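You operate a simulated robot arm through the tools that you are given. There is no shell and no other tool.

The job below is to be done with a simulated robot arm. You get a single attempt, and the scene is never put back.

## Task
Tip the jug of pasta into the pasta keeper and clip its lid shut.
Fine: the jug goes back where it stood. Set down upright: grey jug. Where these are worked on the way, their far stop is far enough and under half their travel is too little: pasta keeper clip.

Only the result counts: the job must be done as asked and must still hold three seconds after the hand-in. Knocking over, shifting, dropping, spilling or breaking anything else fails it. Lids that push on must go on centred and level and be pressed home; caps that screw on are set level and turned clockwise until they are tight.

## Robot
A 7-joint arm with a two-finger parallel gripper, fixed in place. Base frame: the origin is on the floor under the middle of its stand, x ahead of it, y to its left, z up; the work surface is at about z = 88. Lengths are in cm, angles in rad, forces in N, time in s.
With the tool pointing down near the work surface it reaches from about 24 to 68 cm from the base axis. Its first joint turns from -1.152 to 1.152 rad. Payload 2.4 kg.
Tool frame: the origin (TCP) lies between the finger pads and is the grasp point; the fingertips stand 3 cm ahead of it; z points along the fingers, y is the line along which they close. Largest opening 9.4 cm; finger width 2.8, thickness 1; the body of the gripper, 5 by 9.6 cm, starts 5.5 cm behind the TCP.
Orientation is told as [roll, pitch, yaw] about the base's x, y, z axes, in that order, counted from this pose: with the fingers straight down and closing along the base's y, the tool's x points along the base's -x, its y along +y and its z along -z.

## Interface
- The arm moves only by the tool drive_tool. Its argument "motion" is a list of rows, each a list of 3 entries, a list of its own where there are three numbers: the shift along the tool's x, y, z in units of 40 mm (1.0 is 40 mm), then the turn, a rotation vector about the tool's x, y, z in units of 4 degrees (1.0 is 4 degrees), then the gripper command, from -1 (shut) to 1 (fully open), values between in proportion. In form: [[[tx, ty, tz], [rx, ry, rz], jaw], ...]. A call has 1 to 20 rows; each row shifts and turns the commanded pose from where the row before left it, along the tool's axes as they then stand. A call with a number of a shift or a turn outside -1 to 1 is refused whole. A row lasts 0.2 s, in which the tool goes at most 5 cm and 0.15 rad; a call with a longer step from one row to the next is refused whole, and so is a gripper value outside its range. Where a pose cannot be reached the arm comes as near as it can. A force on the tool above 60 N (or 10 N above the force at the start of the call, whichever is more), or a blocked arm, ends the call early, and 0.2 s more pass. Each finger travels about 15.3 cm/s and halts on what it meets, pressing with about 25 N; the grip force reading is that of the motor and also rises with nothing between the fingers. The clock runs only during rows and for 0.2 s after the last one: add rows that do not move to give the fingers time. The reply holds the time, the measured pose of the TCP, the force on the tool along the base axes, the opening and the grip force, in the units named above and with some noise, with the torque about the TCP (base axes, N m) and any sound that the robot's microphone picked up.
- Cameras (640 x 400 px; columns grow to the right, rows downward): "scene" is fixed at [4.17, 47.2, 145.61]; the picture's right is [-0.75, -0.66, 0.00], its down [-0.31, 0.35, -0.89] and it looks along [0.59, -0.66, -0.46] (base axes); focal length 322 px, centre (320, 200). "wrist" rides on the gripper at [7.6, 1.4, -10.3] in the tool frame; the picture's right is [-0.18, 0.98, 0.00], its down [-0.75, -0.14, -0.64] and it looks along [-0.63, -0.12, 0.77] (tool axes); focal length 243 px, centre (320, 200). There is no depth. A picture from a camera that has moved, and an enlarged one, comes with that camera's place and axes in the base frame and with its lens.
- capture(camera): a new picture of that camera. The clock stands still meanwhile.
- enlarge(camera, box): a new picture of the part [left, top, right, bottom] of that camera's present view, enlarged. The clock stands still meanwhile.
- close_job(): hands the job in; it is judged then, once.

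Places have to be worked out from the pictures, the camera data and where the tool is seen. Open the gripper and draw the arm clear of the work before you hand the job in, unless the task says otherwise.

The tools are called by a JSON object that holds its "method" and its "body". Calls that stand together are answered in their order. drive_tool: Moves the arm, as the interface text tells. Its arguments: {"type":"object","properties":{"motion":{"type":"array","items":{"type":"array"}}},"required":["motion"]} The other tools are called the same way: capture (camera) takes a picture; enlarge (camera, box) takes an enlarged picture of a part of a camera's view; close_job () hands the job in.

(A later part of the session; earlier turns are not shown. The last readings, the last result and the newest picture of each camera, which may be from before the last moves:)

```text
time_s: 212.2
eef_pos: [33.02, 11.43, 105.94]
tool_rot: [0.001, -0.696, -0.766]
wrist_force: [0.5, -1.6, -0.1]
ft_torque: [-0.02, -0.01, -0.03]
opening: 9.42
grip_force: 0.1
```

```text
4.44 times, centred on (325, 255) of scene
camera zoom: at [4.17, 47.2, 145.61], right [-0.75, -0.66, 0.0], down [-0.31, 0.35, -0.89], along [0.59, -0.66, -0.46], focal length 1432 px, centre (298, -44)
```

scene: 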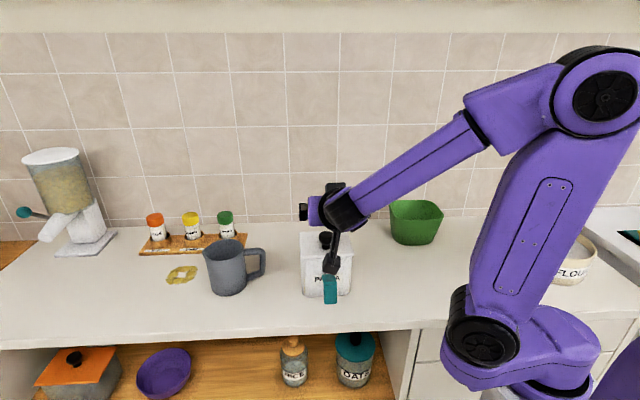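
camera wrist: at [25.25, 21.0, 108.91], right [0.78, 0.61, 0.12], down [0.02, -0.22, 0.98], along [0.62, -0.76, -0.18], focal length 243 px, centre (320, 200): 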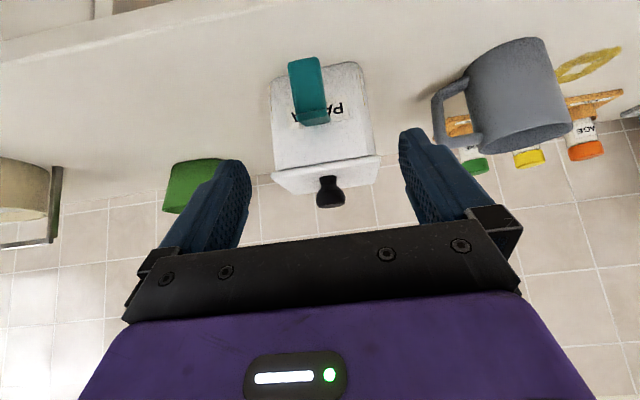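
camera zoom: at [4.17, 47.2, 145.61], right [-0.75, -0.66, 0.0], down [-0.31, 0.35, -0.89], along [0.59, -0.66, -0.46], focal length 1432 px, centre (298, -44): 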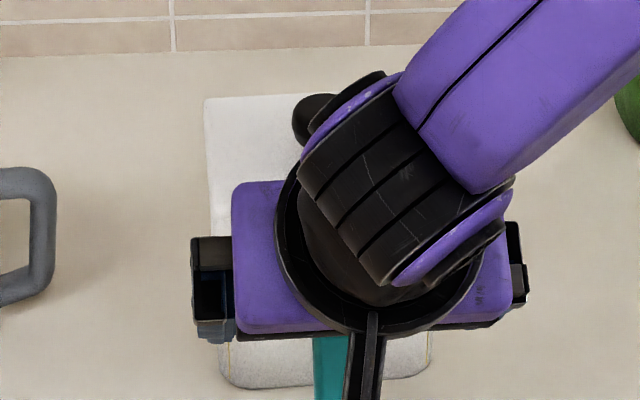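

The clip tab hangs down, centred at l'≈30.4, with its pivot about 4.5 cm behind it. I'll lean the tool to 60° and approach the tab from the front so the fingers can grip its two sides.

{"method": "drive_tool", "body": {"motion": [[[0, 0, 0], [0, -1, 0], 1], [[0, 0, 0], [0, -1, 0], 1], [[0, 0, 0], [0, -1, 0], 1], [[0, 0, 0], [0, -1, 0], 1], [[0, 0, 0], [0, -1, 0], 1], [[0.377, -0.044, 0.348], [0, 0, 0], 1], [[0.377, -0.044, 0.348], [0, 0, 0], 1], [[0.377, -0.044, 0.348], [0, 0, 0], 1], [[0.377, -0.044, 0.348], [0, 0, 0], 1], [[0, 0, 0], [0, 0, 0], 1]]}}

{"method": "capture", "body": {"camera": "wrist"}}

{"method": "capture", "body": {"camera": "scene"}}

```text
time_s: 214.4
eef_pos: [38.14, 7.62, 100.62]
tool_rot: [-0.004, -1.043, -0.762]
wrist_force: [0.5, -0.4, 0.2]
ft_torque: [0.02, -0.04, -0.02]
opening: 9.42
grip_force: 0.0
out of reach, approached as far as the arm can: row 2, 3, 4, 5, 6, 9
```

```text
taken
camera wrist: at [30.14, 17.45, 99.13], right [0.75, 0.64, 0.16], down [-0.22, 0.02, 0.97], along [0.62, -0.76, 0.16], focal length 243 px, centre (320, 200)
```

wrist: 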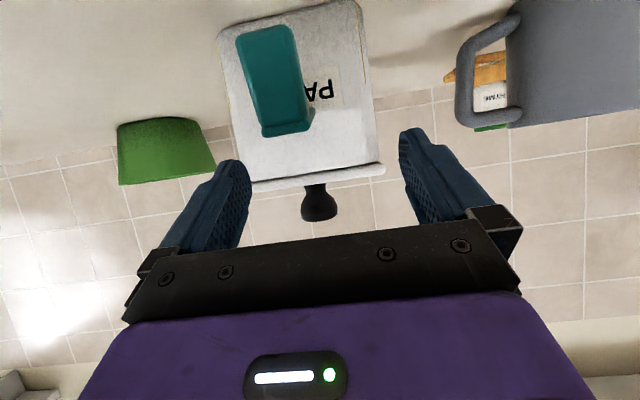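

```text
taken
```

scene: 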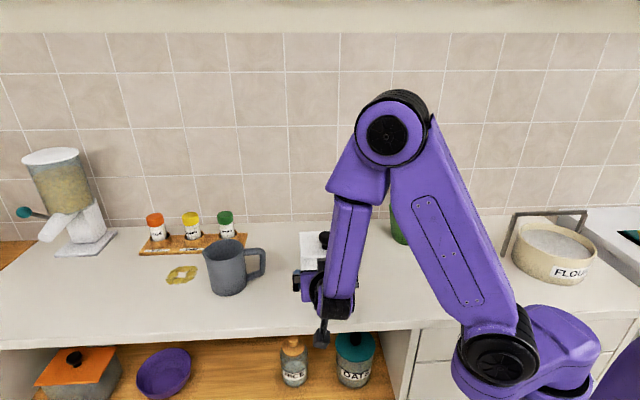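

Reach is tight that close in, so I'll use a gentler 48° lean and come down over the tab from just above it, first shifting sideways to centre on it.

{"method": "drive_tool", "body": {"motion": [[[0, 0, 0], [0, 1, 0], 1], [[0, 0, 0], [0, 1, 0], 1], [[0, 0, 0], [0, 1, 0], 1], [[0, -0.375, 0], [0, 0, 0], 1], [[0.2, 0, 0.25], [0, 0, 0], 1], [[0, 0, 0], [0, 0, 0], 1]]}}

{"method": "capture", "body": {"camera": "wrist"}}

```text
time_s: 215.8
eef_pos: [37.29, 6.56, 99.33]
tool_rot: [0.0, -0.837, -0.766]
wrist_force: [-0.4, -0.8, -0.1]
ft_torque: [-0.01, 0.02, -0.03]
opening: 9.4
grip_force: 0.0
```

```text
taken
camera wrist: at [29.28, 16.29, 100.54], right [0.77, 0.62, 0.14], down [-0.08, -0.12, 0.99], along [0.63, -0.77, -0.05], focal length 243 px, centre (320, 200)
```

wrist: 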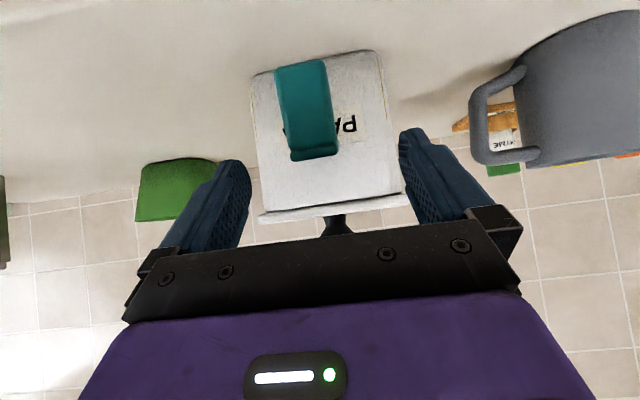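

{"method": "drive_tool", "body": {"motion": [[[0.213, -0.017, 0.278], [0, 0, 0], 1], [[0.213, -0.017, 0.278], [0, 0, 0], 1], [[0.213, -0.017, 0.278], [0, 0, 0], 1], [[0, 0, 0], [0, 0, 0], 1]]}}

{"method": "capture", "body": {"camera": "wrist"}}

```text
time_s: 216.8
eef_pos: [38.5, 6.0, 96.08]
tool_rot: [-0.006, -0.834, -0.763]
wrist_force: [0.7, -0.1, -0.3]
ft_torque: [-0.05, -0.01, -0.01]
opening: 9.41
grip_force: 0.0
out of reach, approached as far as the arm can: row 3
```

```text
taken
camera wrist: at [30.47, 15.83, 97.45], right [0.77, 0.62, 0.13], down [-0.07, -0.12, 0.99], along [0.63, -0.77, -0.05], focal length 243 px, centre (320, 200)
```

wrist: 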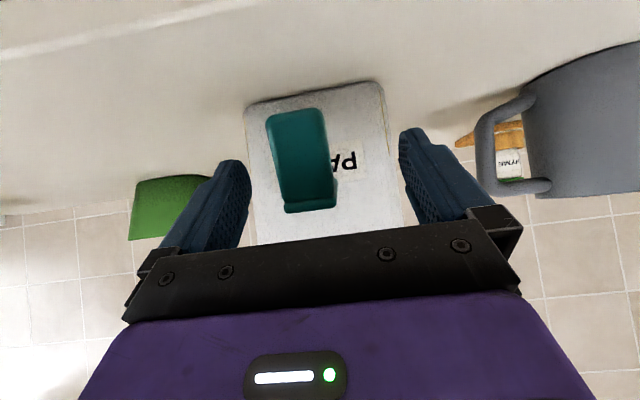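

The tab is already within finger depth and just needs a 0.65 cm sideways shift. I'll make that and recheck.

{"method": "drive_tool", "body": {"motion": [[[0, -0.16, 0], [0, 0, 0], 1], [[0, 0, 0], [0, 0, 0], 1]]}}

{"method": "capture", "body": {"camera": "wrist"}}

```text
time_s: 217.4
eef_pos: [38.09, 5.65, 96.48]
tool_rot: [-0.005, -0.832, -0.762]
wrist_force: [0.1, -0.7, -0.8]
ft_torque: [0.0, -0.03, -0.04]
opening: 9.41
grip_force: 0.2
out of reach, approached as far as the arm can: row 1
```

```text
taken
camera wrist: at [30.15, 15.41, 97.73], right [0.77, 0.62, 0.13], down [-0.07, -0.12, 0.99], along [0.63, -0.77, -0.05], focal length 243 px, centre (320, 200)
```

wrist: 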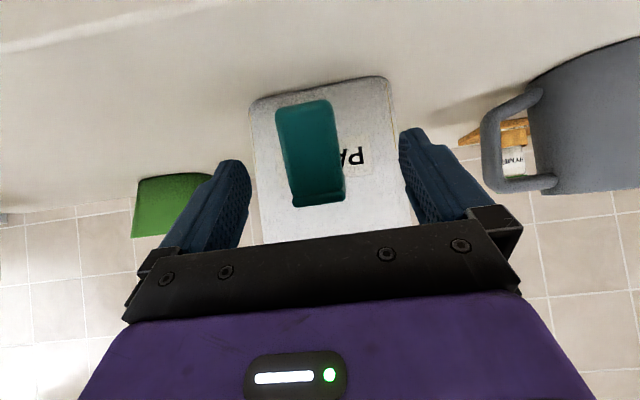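

The tab is centred between the fingers, so I'll close gently on its sides.

{"method": "drive_tool", "body": {"motion": [[[0, 0, 0], [0, 0, 0], 0], [[0, 0, 0], [0, 0, 0], -0.35], [[0, 0, 0], [0, 0, 0], -1], [[0, 0, 0], [0, 0, 0], -1], [[0, 0, 0], [0, 0, 0], -1]]}}

{"method": "capture", "body": {"camera": "wrist"}}

```text
time_s: 218.6
eef_pos: [38.09, 5.49, 96.47]
tool_rot: [-0.007, -0.832, -0.763]
wrist_force: [-1.1, 0.0, 0.8]
ft_torque: [-0.02, -0.01, -0.02]
opening: 3.36
grip_force: 25.5
```

```text
taken
camera wrist: at [30.15, 15.42, 97.73], right [0.77, 0.62, 0.13], down [-0.07, -0.12, 0.99], along [0.63, -0.77, -0.05], focal length 243 px, centre (320, 200)
```

wrist: 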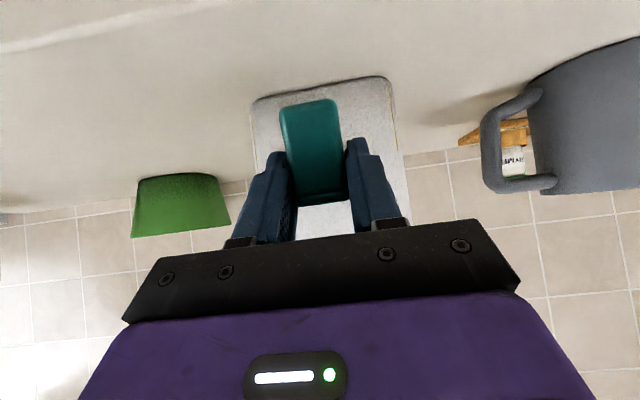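

The tab is gripped. I'll swing it up about its pivot in small steps, reading the forces.

{"method": "drive_tool", "body": {"motion": [[[-0.0673, 0, -0.0463], [0, 1, 0], -1], [[-0.0673, 0, -0.0463], [0, 1, 0], -1], [[-0.0673, 0, -0.0463], [0, 1, 0], -1], [[0, 0, 0], [0, 0, 0], -1]]}}

{"method": "capture", "body": {"camera": "wrist"}}

{"method": "enlarge", "body": {"camera": "scene", "box": [270, 200, 390, 310]}}

```text
time_s: 219.6
eef_pos: [38.29, 5.37, 97.3]
tool_rot: [0.001, -0.624, -0.766]
wrist_force: [-0.7, -2.0, -0.7]
ft_torque: [-0.02, 0.09, -0.12]
opening: 3.34
grip_force: 25.0
```

```text
taken
camera wrist: at [30.68, 14.91, 101.33], right [0.79, 0.61, 0.11], down [0.07, -0.27, 0.96], along [0.61, -0.75, -0.25], focal length 243 px, centre (320, 200)
```

wrist: 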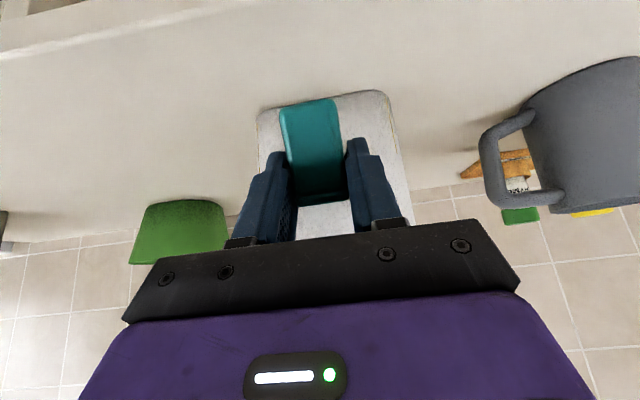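

```text
3.64 times, centred on (330, 255) of scene
camera zoom: at [4.17, 47.19, 145.61], right [-0.75, -0.66, 0.0], down [-0.31, 0.35, -0.89], along [0.59, -0.66, -0.46], focal length 1172 px, centre (284, 0)
```

zoom: 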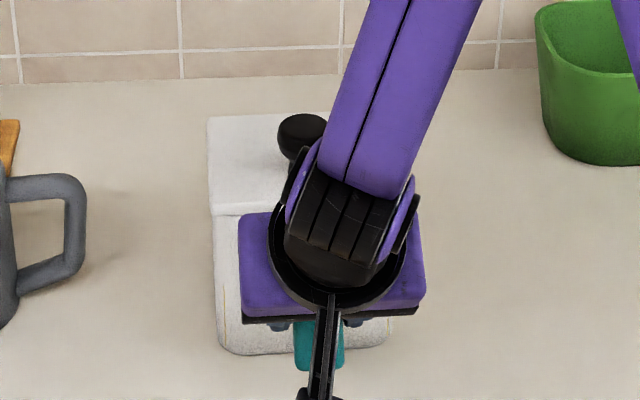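

It is moving freely with small forces. I'll continue.

{"method": "drive_tool", "body": {"motion": [[[-0.0673, 0, -0.0463], [0, 1, 0], -1], [[-0.0673, 0, -0.0463], [0, 1, 0], -1], [[-0.0673, 0, -0.0463], [0, 1, 0], -1], [[-0.0673, 0, -0.0463], [0, 1, 0], -1], [[0, 0, 0], [0, 0, 0], -1]]}}

{"method": "enlarge", "body": {"camera": "scene", "box": [270, 200, 390, 310]}}

```text
time_s: 220.8
eef_pos: [38.77, 5.0, 98.66]
tool_rot: [0.0, -0.347, -0.767]
wrist_force: [0.8, -2.0, 0.2]
ft_torque: [0.0, -0.02, -0.14]
opening: 3.34
grip_force: 25.3
```

```text
3.64 times, centred on (330, 255) of scene
camera zoom: at [4.17, 47.19, 145.61], right [-0.75, -0.66, 0.0], down [-0.31, 0.35, -0.89], along [0.59, -0.66, -0.46], focal length 1172 px, centre (284, 0)
```

zoom: 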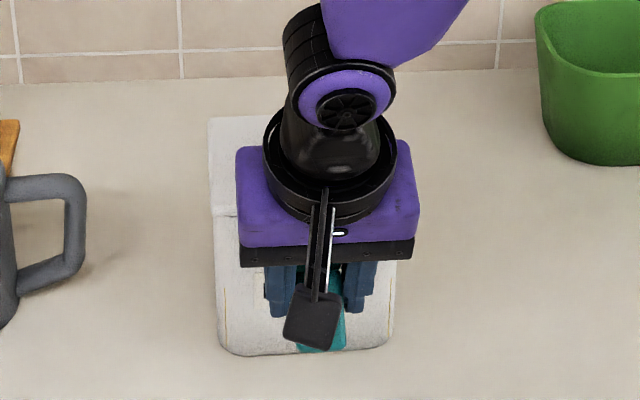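

{"method": "drive_tool", "body": {"motion": [[[-0.0673, 0, -0.0463], [0, 1, 0], -1], [[-0.0673, 0, -0.0463], [0, 1, 0], -1], [[-0.0673, 0, -0.0463], [0, 1, 0], -1], [[-0.0673, 0, -0.0463], [0, 1, 0], -1], [[0, 0, 0], [0, 0, 0], -1]]}}

{"method": "enlarge", "body": {"camera": "scene", "box": [270, 200, 390, 310]}}

```text
time_s: 222.0
eef_pos: [39.36, 4.37, 99.57]
tool_rot: [0.002, -0.067, -0.766]
wrist_force: [-0.8, -0.6, -0.5]
ft_torque: [0.05, 0.02, -0.07]
opening: 3.37
grip_force: 25.2
```

```text
3.64 times, centred on (330, 255) of scene
camera zoom: at [4.17, 47.19, 145.61], right [-0.75, -0.66, 0.0], down [-0.31, 0.35, -0.89], along [0.59, -0.66, -0.46], focal length 1172 px, centre (284, 0)
```

zoom: 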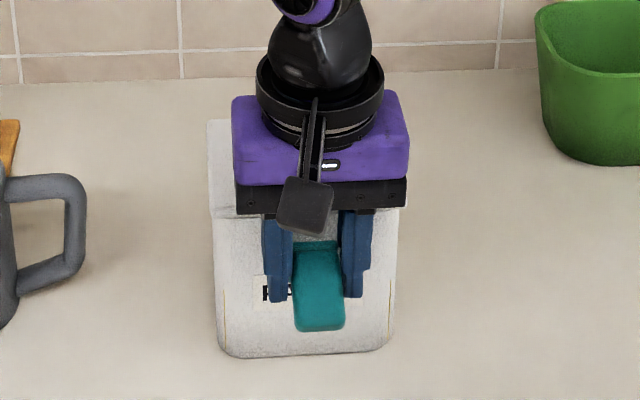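

The tab is swinging up nicely, with about 36° to go. I'll take it further, stopping short of the fingers touching the lid edge.

{"method": "drive_tool", "body": {"motion": [[[-0.0673, 0, -0.0463], [0, 1, 0], -1], [[-0.0673, 0, -0.0463], [0, 1, 0], -1], [[-0.0673, 0, -0.0463], [0, 1, 0], -1], [[0, 0, 0], [0, 0, 0], -1]]}}

{"method": "enlarge", "body": {"camera": "scene", "box": [270, 200, 390, 310]}}

{"method": "capture", "body": {"camera": "wrist"}}

```text
time_s: 223.0
eef_pos: [39.81, 3.82, 100.32]
tool_rot: [0.002, 0.143, -0.765]
wrist_force: [-0.4, -0.5, 0.6]
ft_torque: [0.06, 0.02, 0.02]
opening: 3.33
grip_force: 24.9
```

```text
3.64 times, centred on (330, 255) of scene
camera zoom: at [4.17, 47.19, 145.61], right [-0.75, -0.66, 0.0], down [-0.31, 0.35, -0.89], along [0.59, -0.66, -0.46], focal length 1172 px, centre (284, 0)
```

zoom: 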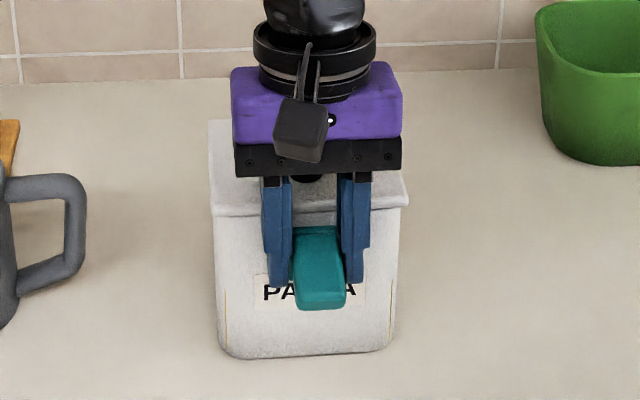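

```text
taken
camera wrist: at [36.65, 9.1, 111.49], right [0.81, 0.58, -0.02], down [0.51, -0.68, 0.53], along [0.29, -0.44, -0.85], focal length 243 px, centre (320, 200)
```

wrist: 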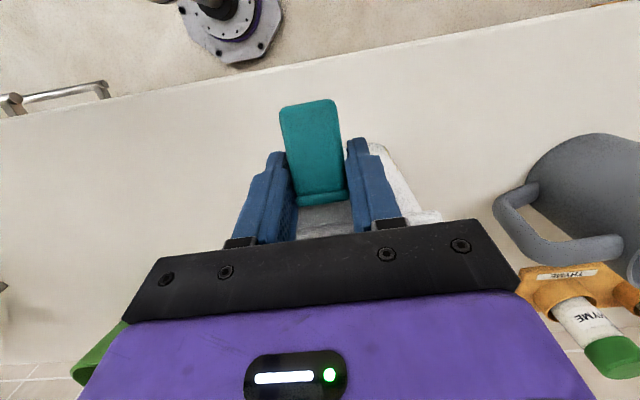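

{"method": "drive_tool", "body": {"motion": [[[-0.0673, 0, -0.0463], [0, 1, 0], -1], [[-0.06, 0, -0.042], [0, 0.9, 0], -1], [[0, 0, 0], [0, 0, 0], -1]]}}

{"method": "enlarge", "body": {"camera": "scene", "box": [290, 220, 360, 300]}}

```text
time_s: 223.8
eef_pos: [40.34, 3.37, 100.44]
tool_rot: [0.003, 0.275, -0.762]
wrist_force: [-1.2, 0.2, 4.1]
ft_torque: [-0.42, -0.51, 0.12]
opening: 3.36
grip_force: 24.4
```

```text
5.00 times, centred on (325, 260) of scene
camera zoom: at [4.15, 47.2, 145.61], right [-0.75, -0.66, 0.0], down [-0.31, 0.34, -0.89], along [0.59, -0.66, -0.46], focal length 1611 px, centre (295, -100)
```

zoom: 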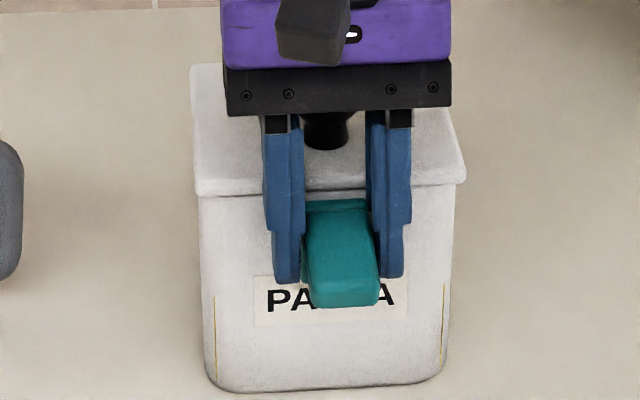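

The clip is nearly upright against the lid and resistance is building. I'll release and see where it settles.

{"method": "drive_tool", "body": {"motion": [[[0, 0, 0], [0, 0, 0], -0.15], [[0, 0, 0], [0, 0, 0], 0], [[0, 0, 0], [0, 0, 0], 0], [[0.1, 0, -0.1], [0, 0, 0], 0], [[0.4, 0, -0.5], [0, 0, 0], 0], [[0.8, 0, -0.5], [0, 0, 0], 0.5], [[0.8, 0, -0.5], [0, 0, 0], 1], [[0, 0, 0], [0, 0, 0], 1]]}}

{"method": "enlarge", "body": {"camera": "scene", "box": [290, 220, 360, 300]}}

{"method": "capture", "body": {"camera": "wrist"}}

```text
time_s: 225.6
eef_pos: [35.55, 7.7, 108.93]
tool_rot: [0.001, 0.275, -0.764]
wrist_force: [-0.1, -0.2, 0.5]
ft_torque: [-0.04, 0.0, -0.02]
opening: 9.4
grip_force: 0.1
```

```text
5.00 times, centred on (325, 260) of scene
camera zoom: at [4.17, 47.2, 145.61], right [-0.75, -0.66, 0.0], down [-0.31, 0.35, -0.89], along [0.59, -0.66, -0.46], focal length 1611 px, centre (295, -100)
```

zoom: 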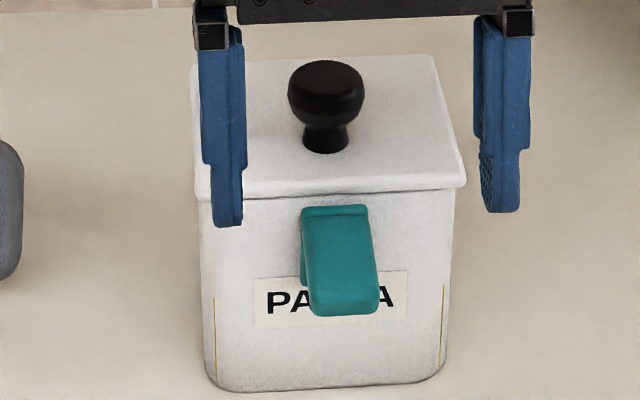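

```text
taken
camera wrist: at [33.42, 11.85, 120.89], right [0.81, 0.59, -0.05], down [0.55, -0.72, 0.41], along [0.21, -0.36, -0.91], focal length 243 px, centre (320, 200)
```

wrist: 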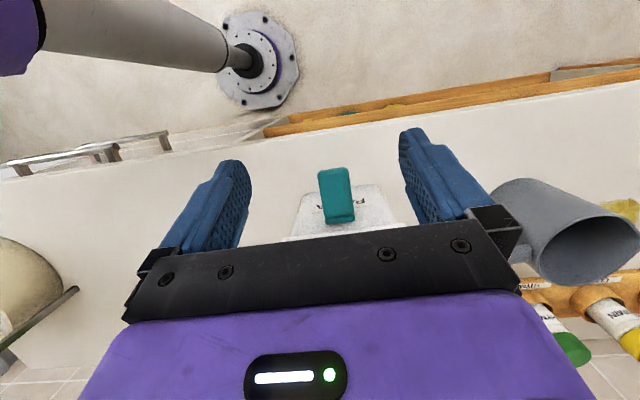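

The clip stands about 9° short of closed and holds there. To finish it without sliding the keeper, I'll squeeze: one finger behind the knob and the other against the clip's upper end. First I'll go up, turn the tool 90°, and tilt it 12° so the front finger sits lower.

{"method": "drive_tool", "body": {"motion": [[[0.24, 0, -0.86], [0, 0, 0], 1], [[0.24, 0, -0.86], [0, 0, 0], 1], [[0, 0, 0], [0, -1, 0], 1], [[0, 0, 0], [0, -1, 0], 1], [[0, 0, 0], [0, -1, 0], 1], [[0, 0, 0], [0, -0.94, 0], 1], [[0, 0, 0], [0, 0, -1], 1], [[0, 0, 0], [0, 0, -1], 1], [[0, 0, 0], [0, 0, -1], 1], [[0, 0, 0], [0, 0, -1], 1], [[0, 0, 0], [0, 0, -1], 1], [[0, 0, 0], [0, 0, -1], 1], [[0, 0, 0], [0, 0, -1], 1], [[0, 0, 0], [0, 0, -1], 1], [[0, 0, 0], [0, 0, -1], 1], [[0, 0, 0], [0, 0, -1], 1], [[0, 0, 0], [0, 0, -1], 1], [[0, 0, 0], [0, 0, -1], 1], [[0, 0, 0], [0, 0, -1], 1], [[0, 0, 0], [0, 0, -1], 1]]}}

{"method": "drive_tool", "body": {"motion": [[[0, 0, 0], [0, 0, -1], 1], [[0, 0, 0], [0, 0, -1], 1], [[0, 0, 0], [0, 0, -1], 1], [[0, 0, 0], [0, 0, -1], 1], [[0, 0, 0], [0, 0, -1], 1], [[0, 0, 0], [0, 0, -1], 1], [[0, 0, 0], [0, 0, -1], 1], [[0, 0, 0], [0, 0, -1], 1], [[0, 0, 0], [0, 0, -0.5], 0.745], [[0, 0, 0], [0, 0, 0], 0.745]]}}

```text
time_s: 229.8
eef_pos: [35.61, 7.92, 115.95]
tool_rot: [0.0, -0.002, 0.214]
wrist_force: [-0.2, 0.4, 0.0]
ft_torque: [0.04, 0.0, 0.02]
opening: 9.39
grip_force: 0.1
```

```text
time_s: 232.0
eef_pos: [35.83, 7.79, 116.01]
tool_rot: [0.001, -0.002, 0.807]
wrist_force: [1.4, -1.0, -0.2]
ft_torque: [-0.02, 0.03, 0.0]
opening: 8.2
grip_force: 0.1
```

{"method": "drive_tool", "body": {"motion": [[[0.014, -0.84, 0], [0, 0, 0], 0.745], [[0.014, -0.84, 0], [0, 0, 0], 0.745], [[0.014, -0.84, 0], [0, 0, 0], 0.745], [[0, 0, 0], [1, 0, 0], 0.745], [[0, 0, 0], [1, 0, 0], 0.745], [[0, 0, 0], [1, 0, 0], 0.745], [[0, 0, 0], [0, 0, 0], 0.745]]}}

{"method": "capture", "body": {"camera": "wrist"}}

{"method": "enlarge", "body": {"camera": "scene", "box": [270, 180, 380, 300]}}

```text
time_s: 233.6
eef_pos: [42.97, 0.71, 115.95]
tool_rot: [-0.21, -0.001, 0.805]
wrist_force: [0.7, -0.1, -0.3]
ft_torque: [-0.01, 0.01, -0.01]
opening: 8.2
grip_force: 0.1
```

```text
taken
camera wrist: at [35.24, -2.28, 125.69], right [-0.57, 0.8, -0.21], down [0.52, 0.54, 0.66], along [0.64, 0.26, -0.72], focal length 243 px, centre (320, 200)
```

wrist: 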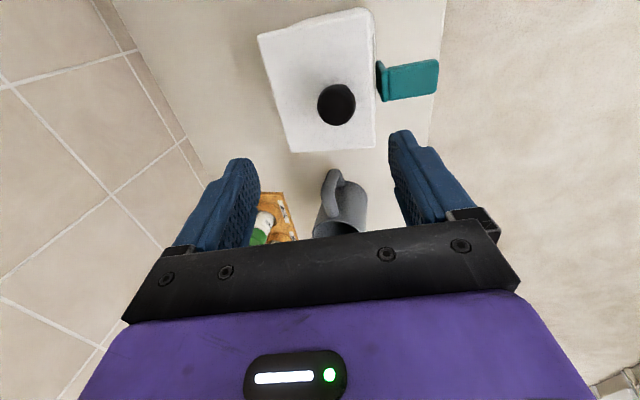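

```text
3.33 times, centred on (325, 240) of scene
camera zoom: at [4.17, 47.2, 145.61], right [-0.75, -0.66, 0.0], down [-0.31, 0.35, -0.89], along [0.59, -0.66, -0.46], focal length 1074 px, centre (303, 67)
```

zoom: 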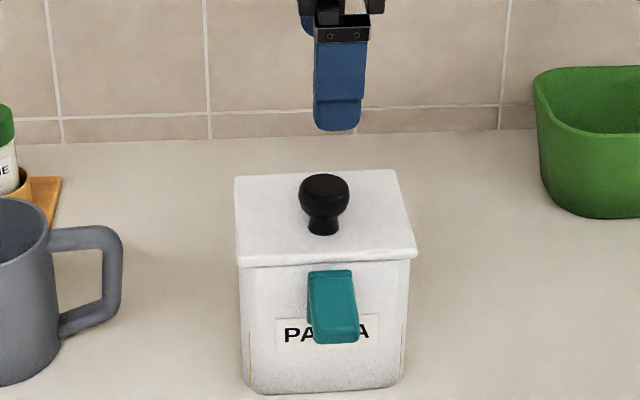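

{"method": "enlarge", "body": {"camera": "wrist", "box": [250, 0, 450, 160]}}

{"method": "enlarge", "body": {"camera": "wrist", "box": [350, 30, 450, 120]}}

```text
2.50 times, centred on (350, 80) of wrist
camera zoom: at [35.24, -2.28, 125.69], right [-0.57, 0.8, -0.21], down [0.52, 0.54, 0.66], along [0.64, 0.26, -0.72], focal length 606 px, centre (245, 500)
```

zoom: 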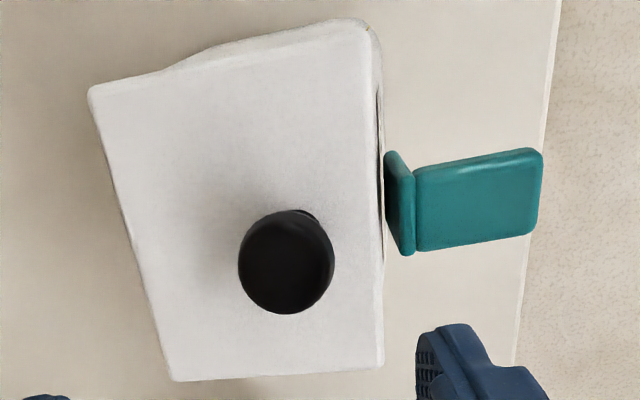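

```text
4.44 times, centred on (400, 75) of wrist
camera zoom: at [35.24, -2.28, 125.69], right [-0.57, 0.8, -0.21], down [0.52, 0.54, 0.66], along [0.64, 0.26, -0.72], focal length 1078 px, centre (-36, 756)
```

zoom: 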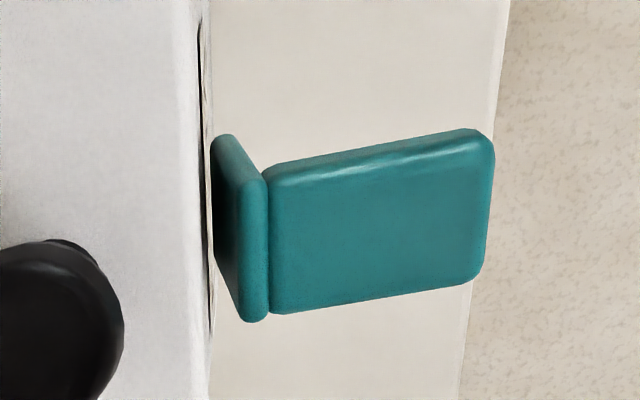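

From this side view the clip strip leans out about 12°. The fingers are lined up above, one behind the knob and one in front of the clip. I'll descend part way and check.

{"method": "drive_tool", "body": {"motion": [[[0, 0.14, 0.66], [0, 0, 0], 0.745], [[0, 0.14, 0.66], [0, 0, 0], 0.745], [[0, 0.13, 0.62], [0, 0, 0], 0.745], [[0, 0, 0], [0, 0, 0], 0.745]]}}

{"method": "capture", "body": {"camera": "wrist"}}

{"method": "enlarge", "body": {"camera": "scene", "box": [270, 190, 380, 300]}}

```text
time_s: 234.6
eef_pos: [42.92, 0.81, 108.04]
tool_rot: [-0.209, -0.001, 0.807]
wrist_force: [0.0, -0.3, -0.6]
ft_torque: [-0.01, -0.03, 0.02]
opening: 8.21
grip_force: 0.0
```

```text
taken
camera wrist: at [35.25, -2.3, 117.8], right [-0.57, 0.8, -0.2], down [0.52, 0.54, 0.66], along [0.64, 0.27, -0.72], focal length 243 px, centre (320, 200)
```

wrist: 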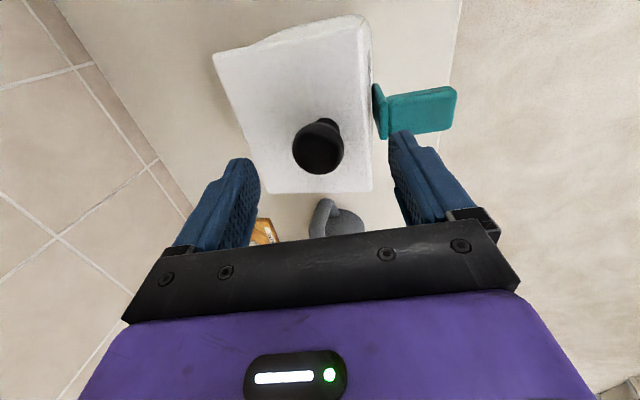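

```text
3.64 times, centred on (325, 245) of scene
camera zoom: at [4.17, 47.2, 145.61], right [-0.75, -0.66, 0.0], down [-0.31, 0.35, -0.89], along [0.59, -0.66, -0.46], focal length 1172 px, centre (302, 36)
```

zoom: 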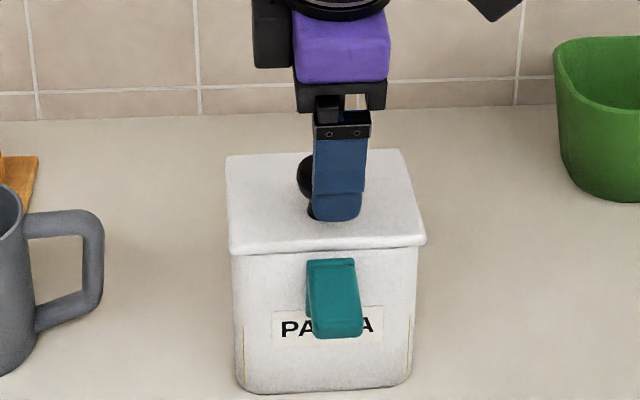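

{"method": "drive_tool", "body": {"motion": [[[-0.02, 0.104, 0.489], [0, 0, 0], 0.745], [[0, 0.08, 0.377], [0, 0, 0], 0.745], [[0, 0, 0], [0, 0, 0], 0.745]]}}

{"method": "capture", "body": {"camera": "wrist"}}

{"method": "enlarge", "body": {"camera": "scene", "box": [290, 210, 360, 290]}}

```text
time_s: 235.4
eef_pos: [42.87, 1.0, 104.52]
tool_rot: [-0.21, -0.001, 0.807]
wrist_force: [0.3, 0.0, -0.2]
ft_torque: [0.02, 0.0, -0.03]
opening: 8.23
grip_force: 0.0
```

```text
taken
camera wrist: at [35.24, -2.18, 114.22], right [-0.57, 0.8, -0.2], down [0.52, 0.54, 0.66], along [0.64, 0.27, -0.72], focal length 243 px, centre (320, 200)
```

wrist: 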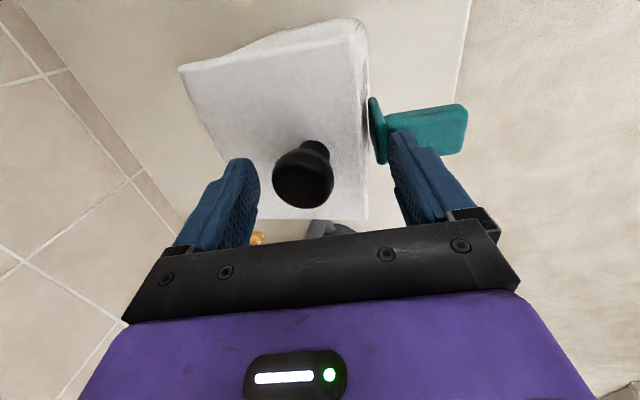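

```text
5.00 times, centred on (325, 250) of scene
camera zoom: at [4.17, 47.2, 145.61], right [-0.75, -0.66, 0.0], down [-0.31, 0.35, -0.89], along [0.59, -0.66, -0.46], focal length 1611 px, centre (295, -50)
```

zoom: 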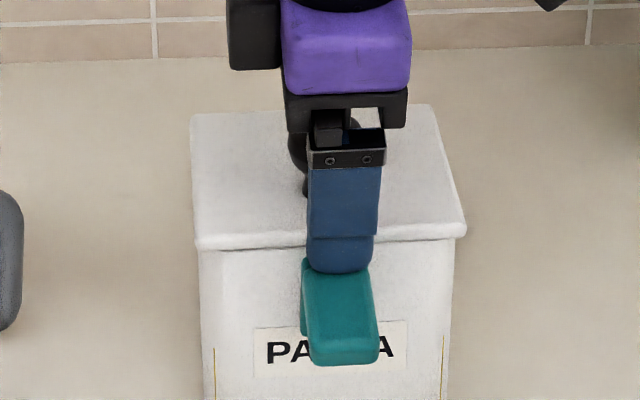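

{"method": "enlarge", "body": {"camera": "wrist", "box": [340, 70, 490, 180]}}

```text
3.64 times, centred on (415, 125) of wrist
camera zoom: at [35.24, -2.18, 114.22], right [-0.57, 0.8, -0.2], down [0.52, 0.54, 0.66], along [0.64, 0.27, -0.72], focal length 882 px, centre (-26, 473)
```

zoom: 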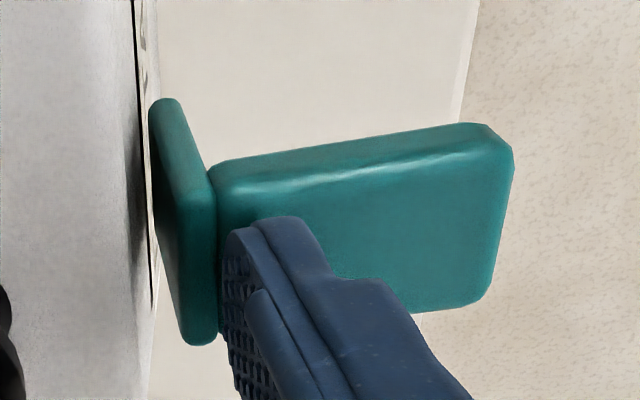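

The front fingertip is right beside the strip, just above the tab's root. I'll lower another 0.35 cm and then squeeze slowly.

{"method": "drive_tool", "body": {"motion": [[[0, 0.018, 0.086], [0, 0, 0], 0.745], [[0, 0, 0], [0, 0, 0], 0.745]]}}

{"method": "enlarge", "body": {"camera": "wrist", "box": [340, 70, 490, 180]}}

```text
time_s: 236.0
eef_pos: [42.85, 0.82, 104.21]
tool_rot: [-0.209, 0.0, 0.805]
wrist_force: [-1.4, 0.7, 0.2]
ft_torque: [0.01, 0.08, 0.04]
opening: 8.25
grip_force: 0.2
```

```text
3.64 times, centred on (415, 125) of wrist
camera zoom: at [35.23, -2.24, 113.9], right [-0.57, 0.8, -0.2], down [0.52, 0.54, 0.66], along [0.64, 0.27, -0.72], focal length 882 px, centre (-26, 473)
```

zoom: 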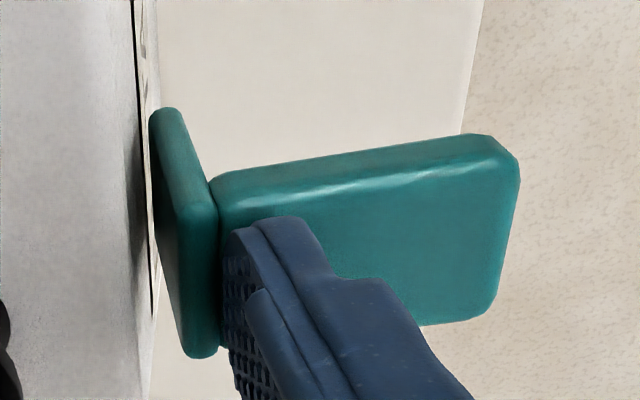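

{"method": "drive_tool", "body": {"motion": [[[0, 0, 0], [0, 0, 0], 0.6], [[0, 0, 0], [0, 0, 0], 0.5], [[0, 0, 0], [0, 0, 0], 0.4], [[0, 0, 0], [0, 0, 0], 0.3], [[0, 0, 0], [0, 0, 0], 0.3]]}}

{"method": "enlarge", "body": {"camera": "wrist", "box": [220, 70, 450, 220]}}

{"method": "enlarge", "body": {"camera": "scene", "box": [290, 210, 360, 290]}}

```text
time_s: 237.2
eef_pos: [42.97, 0.89, 104.18]
tool_rot: [-0.21, -0.002, 0.807]
wrist_force: [-0.7, 2.5, 5.7]
ft_torque: [0.22, 0.22, 0.0]
opening: 6.21
grip_force: 0.9
```

```text
2.67 times, centred on (335, 145) of wrist
camera zoom: at [35.24, -2.23, 113.91], right [-0.57, 0.8, -0.21], down [0.52, 0.54, 0.66], along [0.64, 0.27, -0.72], focal length 647 px, centre (280, 347)
```

zoom: 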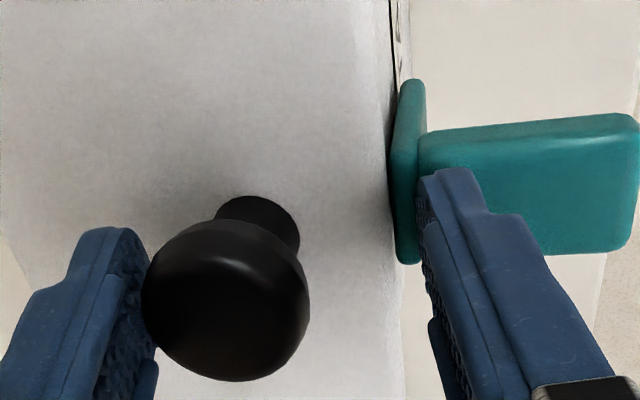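

```text
5.00 times, centred on (325, 250) of scene
camera zoom: at [4.16, 47.2, 145.61], right [-0.75, -0.66, 0.0], down [-0.31, 0.34, -0.89], along [0.59, -0.66, -0.46], focal length 1611 px, centre (295, -50)
```

zoom: 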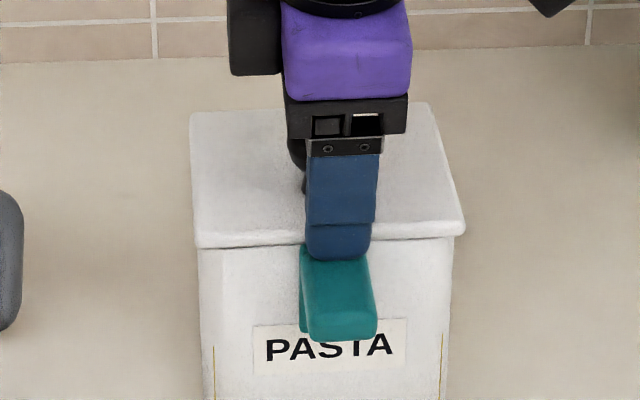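

The clip has moved to upright and the rear finger meets the knob. Now I'll squeeze fully to seat it.

{"method": "drive_tool", "body": {"motion": [[[0, 0, 0], [0, 0, 0], 0.2], [[0, 0, 0], [0, 0, 0], 0], [[0, 0, 0], [0, 0, 0], -1], [[0, 0, 0], [0, 0, 0], -1], [[0, 0, 0], [0, 0, 0], -1]]}}

{"method": "enlarge", "body": {"camera": "wrist", "box": [220, 70, 450, 220]}}

{"method": "enlarge", "body": {"camera": "scene", "box": [290, 210, 360, 290]}}

```text
time_s: 238.4
eef_pos: [42.83, 0.87, 104.13]
tool_rot: [-0.209, -0.003, 0.807]
wrist_force: [0.9, 0.2, 6.8]
ft_torque: [0.34, 0.11, -0.05]
opening: 5.49
grip_force: 25.2
```

```text
2.67 times, centred on (335, 145) of wrist
camera zoom: at [35.24, -2.23, 113.91], right [-0.57, 0.8, -0.2], down [0.52, 0.54, 0.66], along [0.64, 0.27, -0.72], focal length 647 px, centre (280, 347)
```

zoom: 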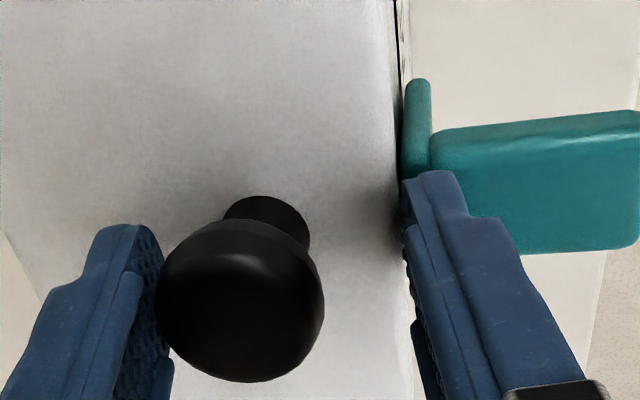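

```text
5.00 times, centred on (325, 250) of scene
camera zoom: at [4.16, 47.2, 145.61], right [-0.75, -0.66, 0.0], down [-0.31, 0.35, -0.89], along [0.59, -0.66, -0.46], focal length 1611 px, centre (295, -50)
```

zoom: 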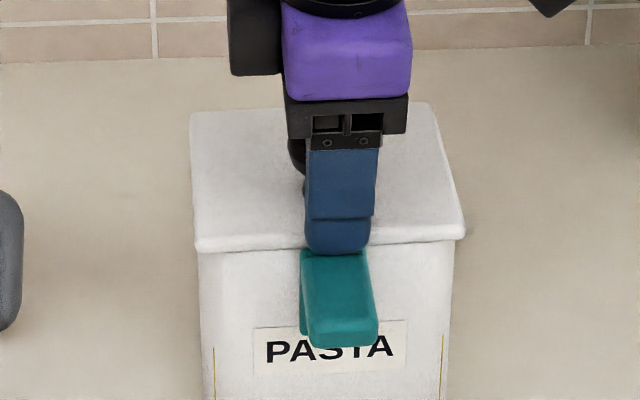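

The front finger rode up over the strip's end on the last squeeze. I'll open a little, go lower, and level the tilt a bit so it stays on the strip.

{"method": "drive_tool", "body": {"motion": [[[0, 0, 0], [0, 0, 0], 0.3], [[0, 0, 0], [0, 0, 0], 0.6], [[0, 0, 0], [0, 0, 0], 0.7], [[0, 0, 0], [0, 0, 0], 0.7]]}}

{"method": "enlarge", "body": {"camera": "wrist", "box": [220, 70, 450, 220]}}

{"method": "enlarge", "body": {"camera": "scene", "box": [290, 210, 360, 290]}}

```text
time_s: 239.4
eef_pos: [42.88, 0.9, 104.13]
tool_rot: [-0.209, -0.001, 0.806]
wrist_force: [0.5, 0.3, 0.6]
ft_torque: [0.02, 0.01, 0.01]
opening: 7.97
grip_force: 0.0
```

```text
2.67 times, centred on (335, 145) of wrist
camera zoom: at [35.23, -2.24, 113.91], right [-0.57, 0.8, -0.2], down [0.52, 0.54, 0.66], along [0.64, 0.27, -0.72], focal length 647 px, centre (280, 347)
```

zoom: 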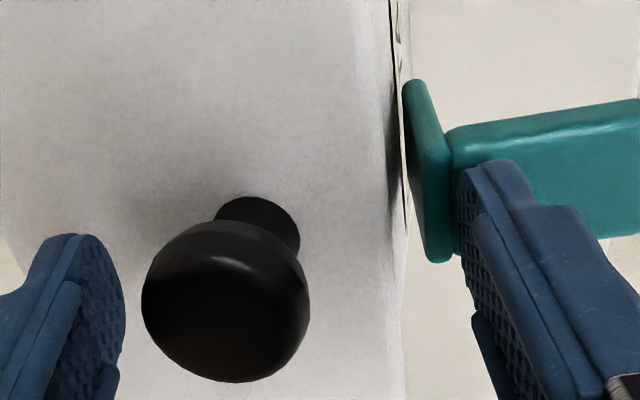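

```text
5.00 times, centred on (325, 250) of scene
camera zoom: at [4.17, 47.2, 145.61], right [-0.75, -0.66, 0.0], down [-0.31, 0.35, -0.89], along [0.59, -0.66, -0.46], focal length 1611 px, centre (295, -50)
```

zoom: 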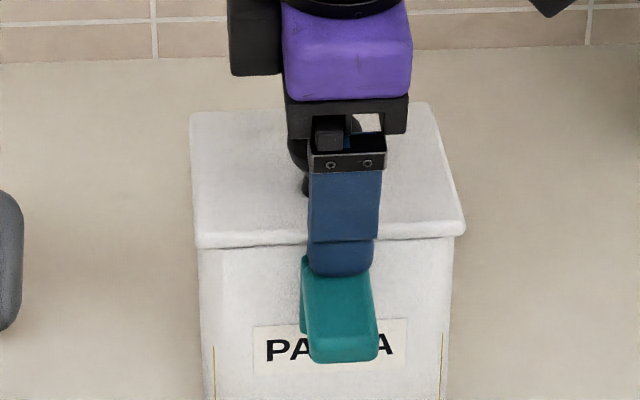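

On opening, the finger's underside pushed the tab back out, while at 6.2 cm the clip was fully upright. So I'll lower slightly, close to about 6.1 cm again, and then leave by lifting straight up instead of opening outward.

{"method": "drive_tool", "body": {"motion": [[[0, 0.007, 0.034], [0, 0, 0], 0.6], [[0, 0, 0], [0, 0, 0], 0.5], [[0, 0, 0], [0, 0, 0], 0.4], [[0, 0, 0], [0, 0, 0], 0.33], [[0, 0, 0], [0, 0, 0], 0.28], [[0, 0, 0], [0, 0, 0], 0.28]]}}

{"method": "enlarge", "body": {"camera": "wrist", "box": [220, 70, 450, 220]}}

{"method": "enlarge", "body": {"camera": "scene", "box": [290, 210, 360, 290]}}

```text
time_s: 240.8
eef_pos: [42.92, 0.81, 104.07]
tool_rot: [-0.211, -0.002, 0.808]
wrist_force: [-5.1, 3.1, 33.0]
ft_torque: [0.87, 1.02, 0.04]
opening: 6.13
grip_force: 1.0
```

```text
2.67 times, centred on (335, 145) of wrist
camera zoom: at [35.28, -2.25, 113.8], right [-0.57, 0.8, -0.21], down [0.52, 0.54, 0.66], along [0.64, 0.27, -0.72], focal length 647 px, centre (280, 347)
```

zoom: 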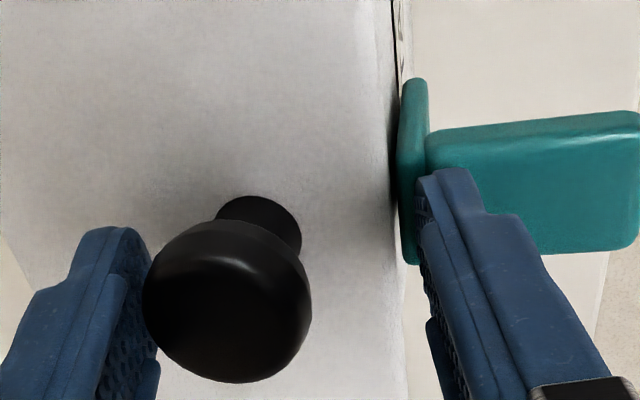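

```text
5.00 times, centred on (325, 250) of scene
camera zoom: at [4.11, 47.2, 145.61], right [-0.75, -0.66, 0.0], down [-0.3, 0.34, -0.89], along [0.59, -0.66, -0.46], focal length 1611 px, centre (295, -50)
```

zoom: 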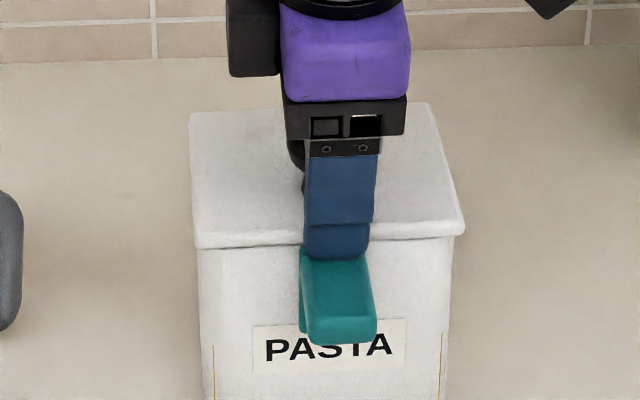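

The front fingertip is pressing down hard (33 N) on the tab. I'll ease up by about 0.15 cm while closing a touch more so the clip can seat.

{"method": "drive_tool", "body": {"motion": [[[0, -0.008, -0.036], [0, 0, 0], 0.25], [[0, 0, 0], [0, 0, 0], 0.22], [[0, 0, 0], [0, 0, 0], 0.22]]}}

{"method": "enlarge", "body": {"camera": "wrist", "box": [220, 70, 450, 220]}}

{"method": "enlarge", "body": {"camera": "scene", "box": [290, 210, 360, 290]}}

```text
time_s: 241.6
eef_pos: [42.87, 0.7, 104.03]
tool_rot: [-0.211, 0.0, 0.806]
wrist_force: [3.7, 2.7, 7.9]
ft_torque: [0.28, 0.14, -0.05]
opening: 5.96
grip_force: 1.5
```

```text
2.67 times, centred on (335, 145) of wrist
camera zoom: at [35.29, -2.27, 113.88], right [-0.57, 0.8, -0.2], down [0.52, 0.54, 0.66], along [0.64, 0.27, -0.72], focal length 647 px, centre (280, 347)
```

zoom: 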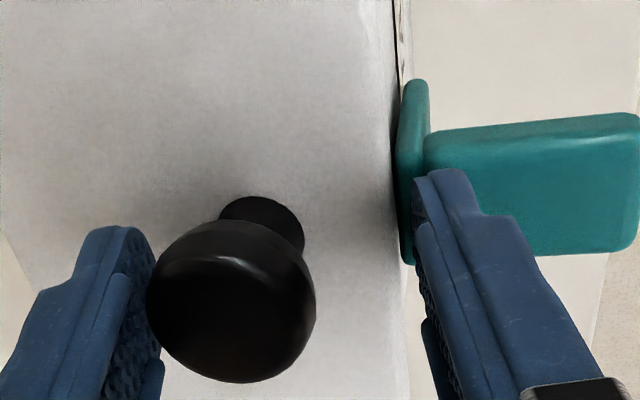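

```text
5.00 times, centred on (325, 250) of scene
camera zoom: at [4.17, 47.2, 145.61], right [-0.75, -0.66, 0.0], down [-0.31, 0.34, -0.89], along [0.59, -0.66, -0.46], focal length 1611 px, centre (295, -50)
```

zoom: 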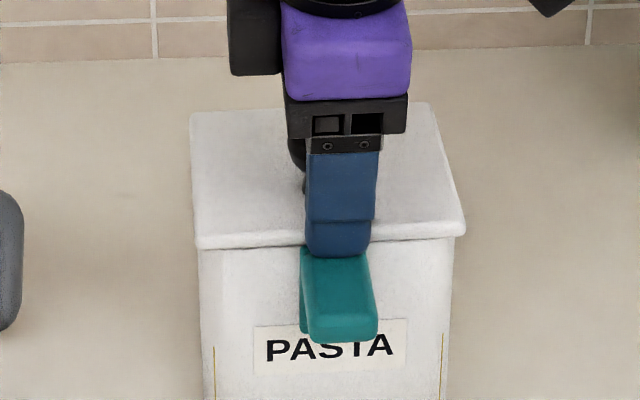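

{"method": "drive_tool", "body": {"motion": [[[0, -0.015, -0.073], [0, 0, 0], 0.24], [[0, -0.03, -0.147], [0, 0, 0], 0.3], [[0, -0.1, -0.489], [0, 0, 0], 0.745], [[0, -0.2, -0.978], [0, 0, 0], 0.745], [[0, -0.2, -0.978], [0, 0, 0], 0.745], [[0, 0, 0], [0, 0, 0], 0.745]]}}

{"method": "enlarge", "body": {"camera": "wrist", "box": [300, 30, 450, 140]}}

{"method": "enlarge", "body": {"camera": "scene", "box": [290, 210, 360, 290]}}

```text
time_s: 243.0
eef_pos: [42.83, 0.98, 115.19]
tool_rot: [-0.211, 0.0, 0.805]
wrist_force: [-0.5, -0.4, 0.7]
ft_torque: [0.04, 0.02, 0.03]
opening: 8.21
grip_force: 0.0
```

```text
3.64 times, centred on (375, 85) of wrist
camera zoom: at [35.27, -2.16, 124.95], right [-0.57, 0.8, -0.2], down [0.52, 0.54, 0.66], along [0.64, 0.27, -0.72], focal length 882 px, centre (120, 618)
```

zoom: 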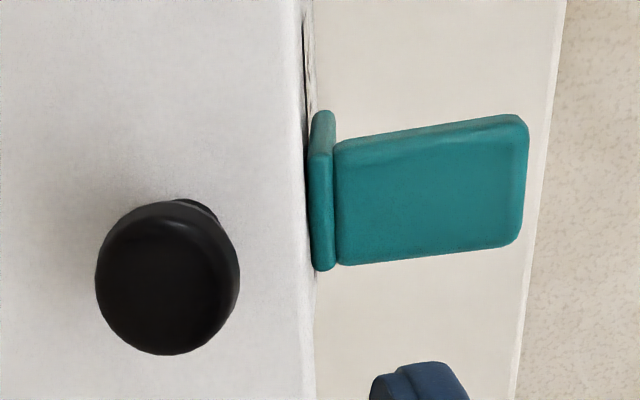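

```text
5.00 times, centred on (325, 250) of scene
camera zoom: at [4.17, 47.2, 145.61], right [-0.75, -0.66, 0.0], down [-0.31, 0.35, -0.89], along [0.59, -0.66, -0.46], focal length 1611 px, centre (295, -50)
```

zoom: 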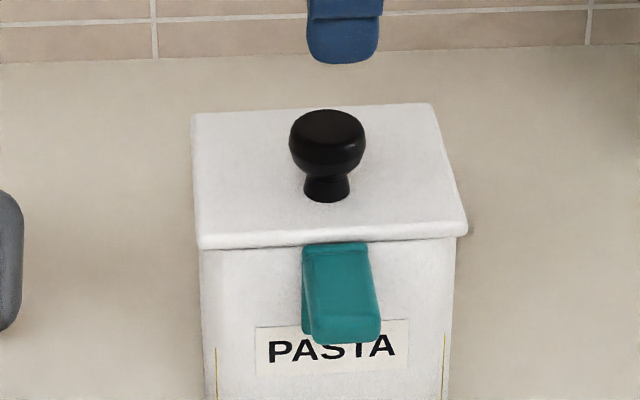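

The clip now stands upright against the lid edge, just as it did at the start. Next I'll straighten the tool, turn it back, and grip the knob. A slight lift will test whether the clip holds the lid, and then I can carry the keeper back to where it stood.

{"method": "drive_tool", "body": {"motion": [[[0, 0, 0], [-1, 0, 0], 0.745], [[0, 0, 0], [-1, 0, 0], 0.745], [[0, 0, 0], [-1, 0, 0], 1], [[0, 0, 0], [0, 0, 1], 1], [[0, 0, 0], [0, 0, 1], 1], [[0, 0, 0], [0, 0, 1], 1], [[0, 0, 0], [0, 0, 1], 1], [[0, 0, 0], [0, 0, 1], 1], [[0, 0, 0], [0, 0, 1], 1], [[0, 0, 0], [0, 0, 1], 1], [[0, 0, 0], [0, 0, 1], 1], [[0, 0, 0], [0, 0, 1], 1], [[0, 0, 0], [0, 0, 1], 1], [[0, 0, 0], [0, 0, 1], 1], [[0, 0, 0], [0, 0, 1], 1], [[0, 0, 0], [0, 0, 1], 1], [[0, 0, 0], [0, 0, 1], 1], [[0, 0, 0], [0, 0, 1], 1], [[0, 0, 0], [0, 0, 1], 1], [[0, 0, 0], [0, 0, 1], 1]]}}

{"method": "drive_tool", "body": {"motion": [[[0, 0, 0], [0, 0, 1], 1], [[0, 0, 0], [0, 0, 1], 1], [[0, 0, 0], [0, 0, 1], 1], [[0, 0, 0], [0, 0, 1], 1], [[0, 0, 0], [0, 0, 1], 1], [[0, 0, 0], [0, 0, 0.5], 1], [[0, 0, 0], [0, 0, 0], 1]]}}

{"method": "capture", "body": {"camera": "wrist"}}

```text
time_s: 247.2
eef_pos: [42.77, 0.82, 115.03]
tool_rot: [0.002, 0.001, -0.383]
wrist_force: [0.1, -0.1, 0.8]
ft_torque: [0.0, -0.02, 0.0]
opening: 9.43
grip_force: 0.1
```

```text
time_s: 248.8
eef_pos: [42.87, 0.82, 115.08]
tool_rot: [0.0, -0.001, -0.766]
wrist_force: [-0.4, -1.0, 0.0]
ft_torque: [0.02, 0.03, -0.02]
opening: 9.42
grip_force: 0.1
```

```text
taken
camera wrist: at [38.52, 7.16, 125.37], right [0.81, 0.58, 0.0], down [0.44, -0.62, 0.64], along [0.37, -0.52, -0.77], focal length 243 px, centre (320, 200)
```

wrist: 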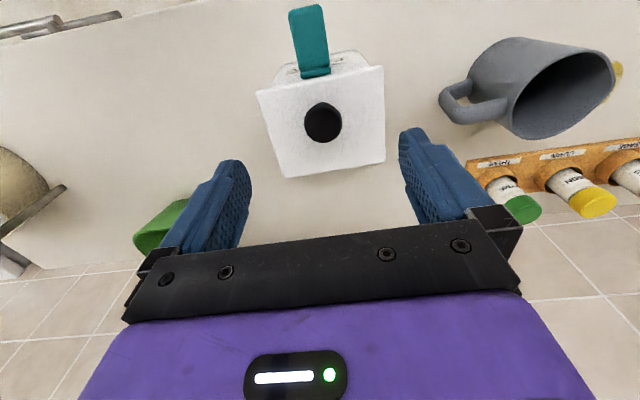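

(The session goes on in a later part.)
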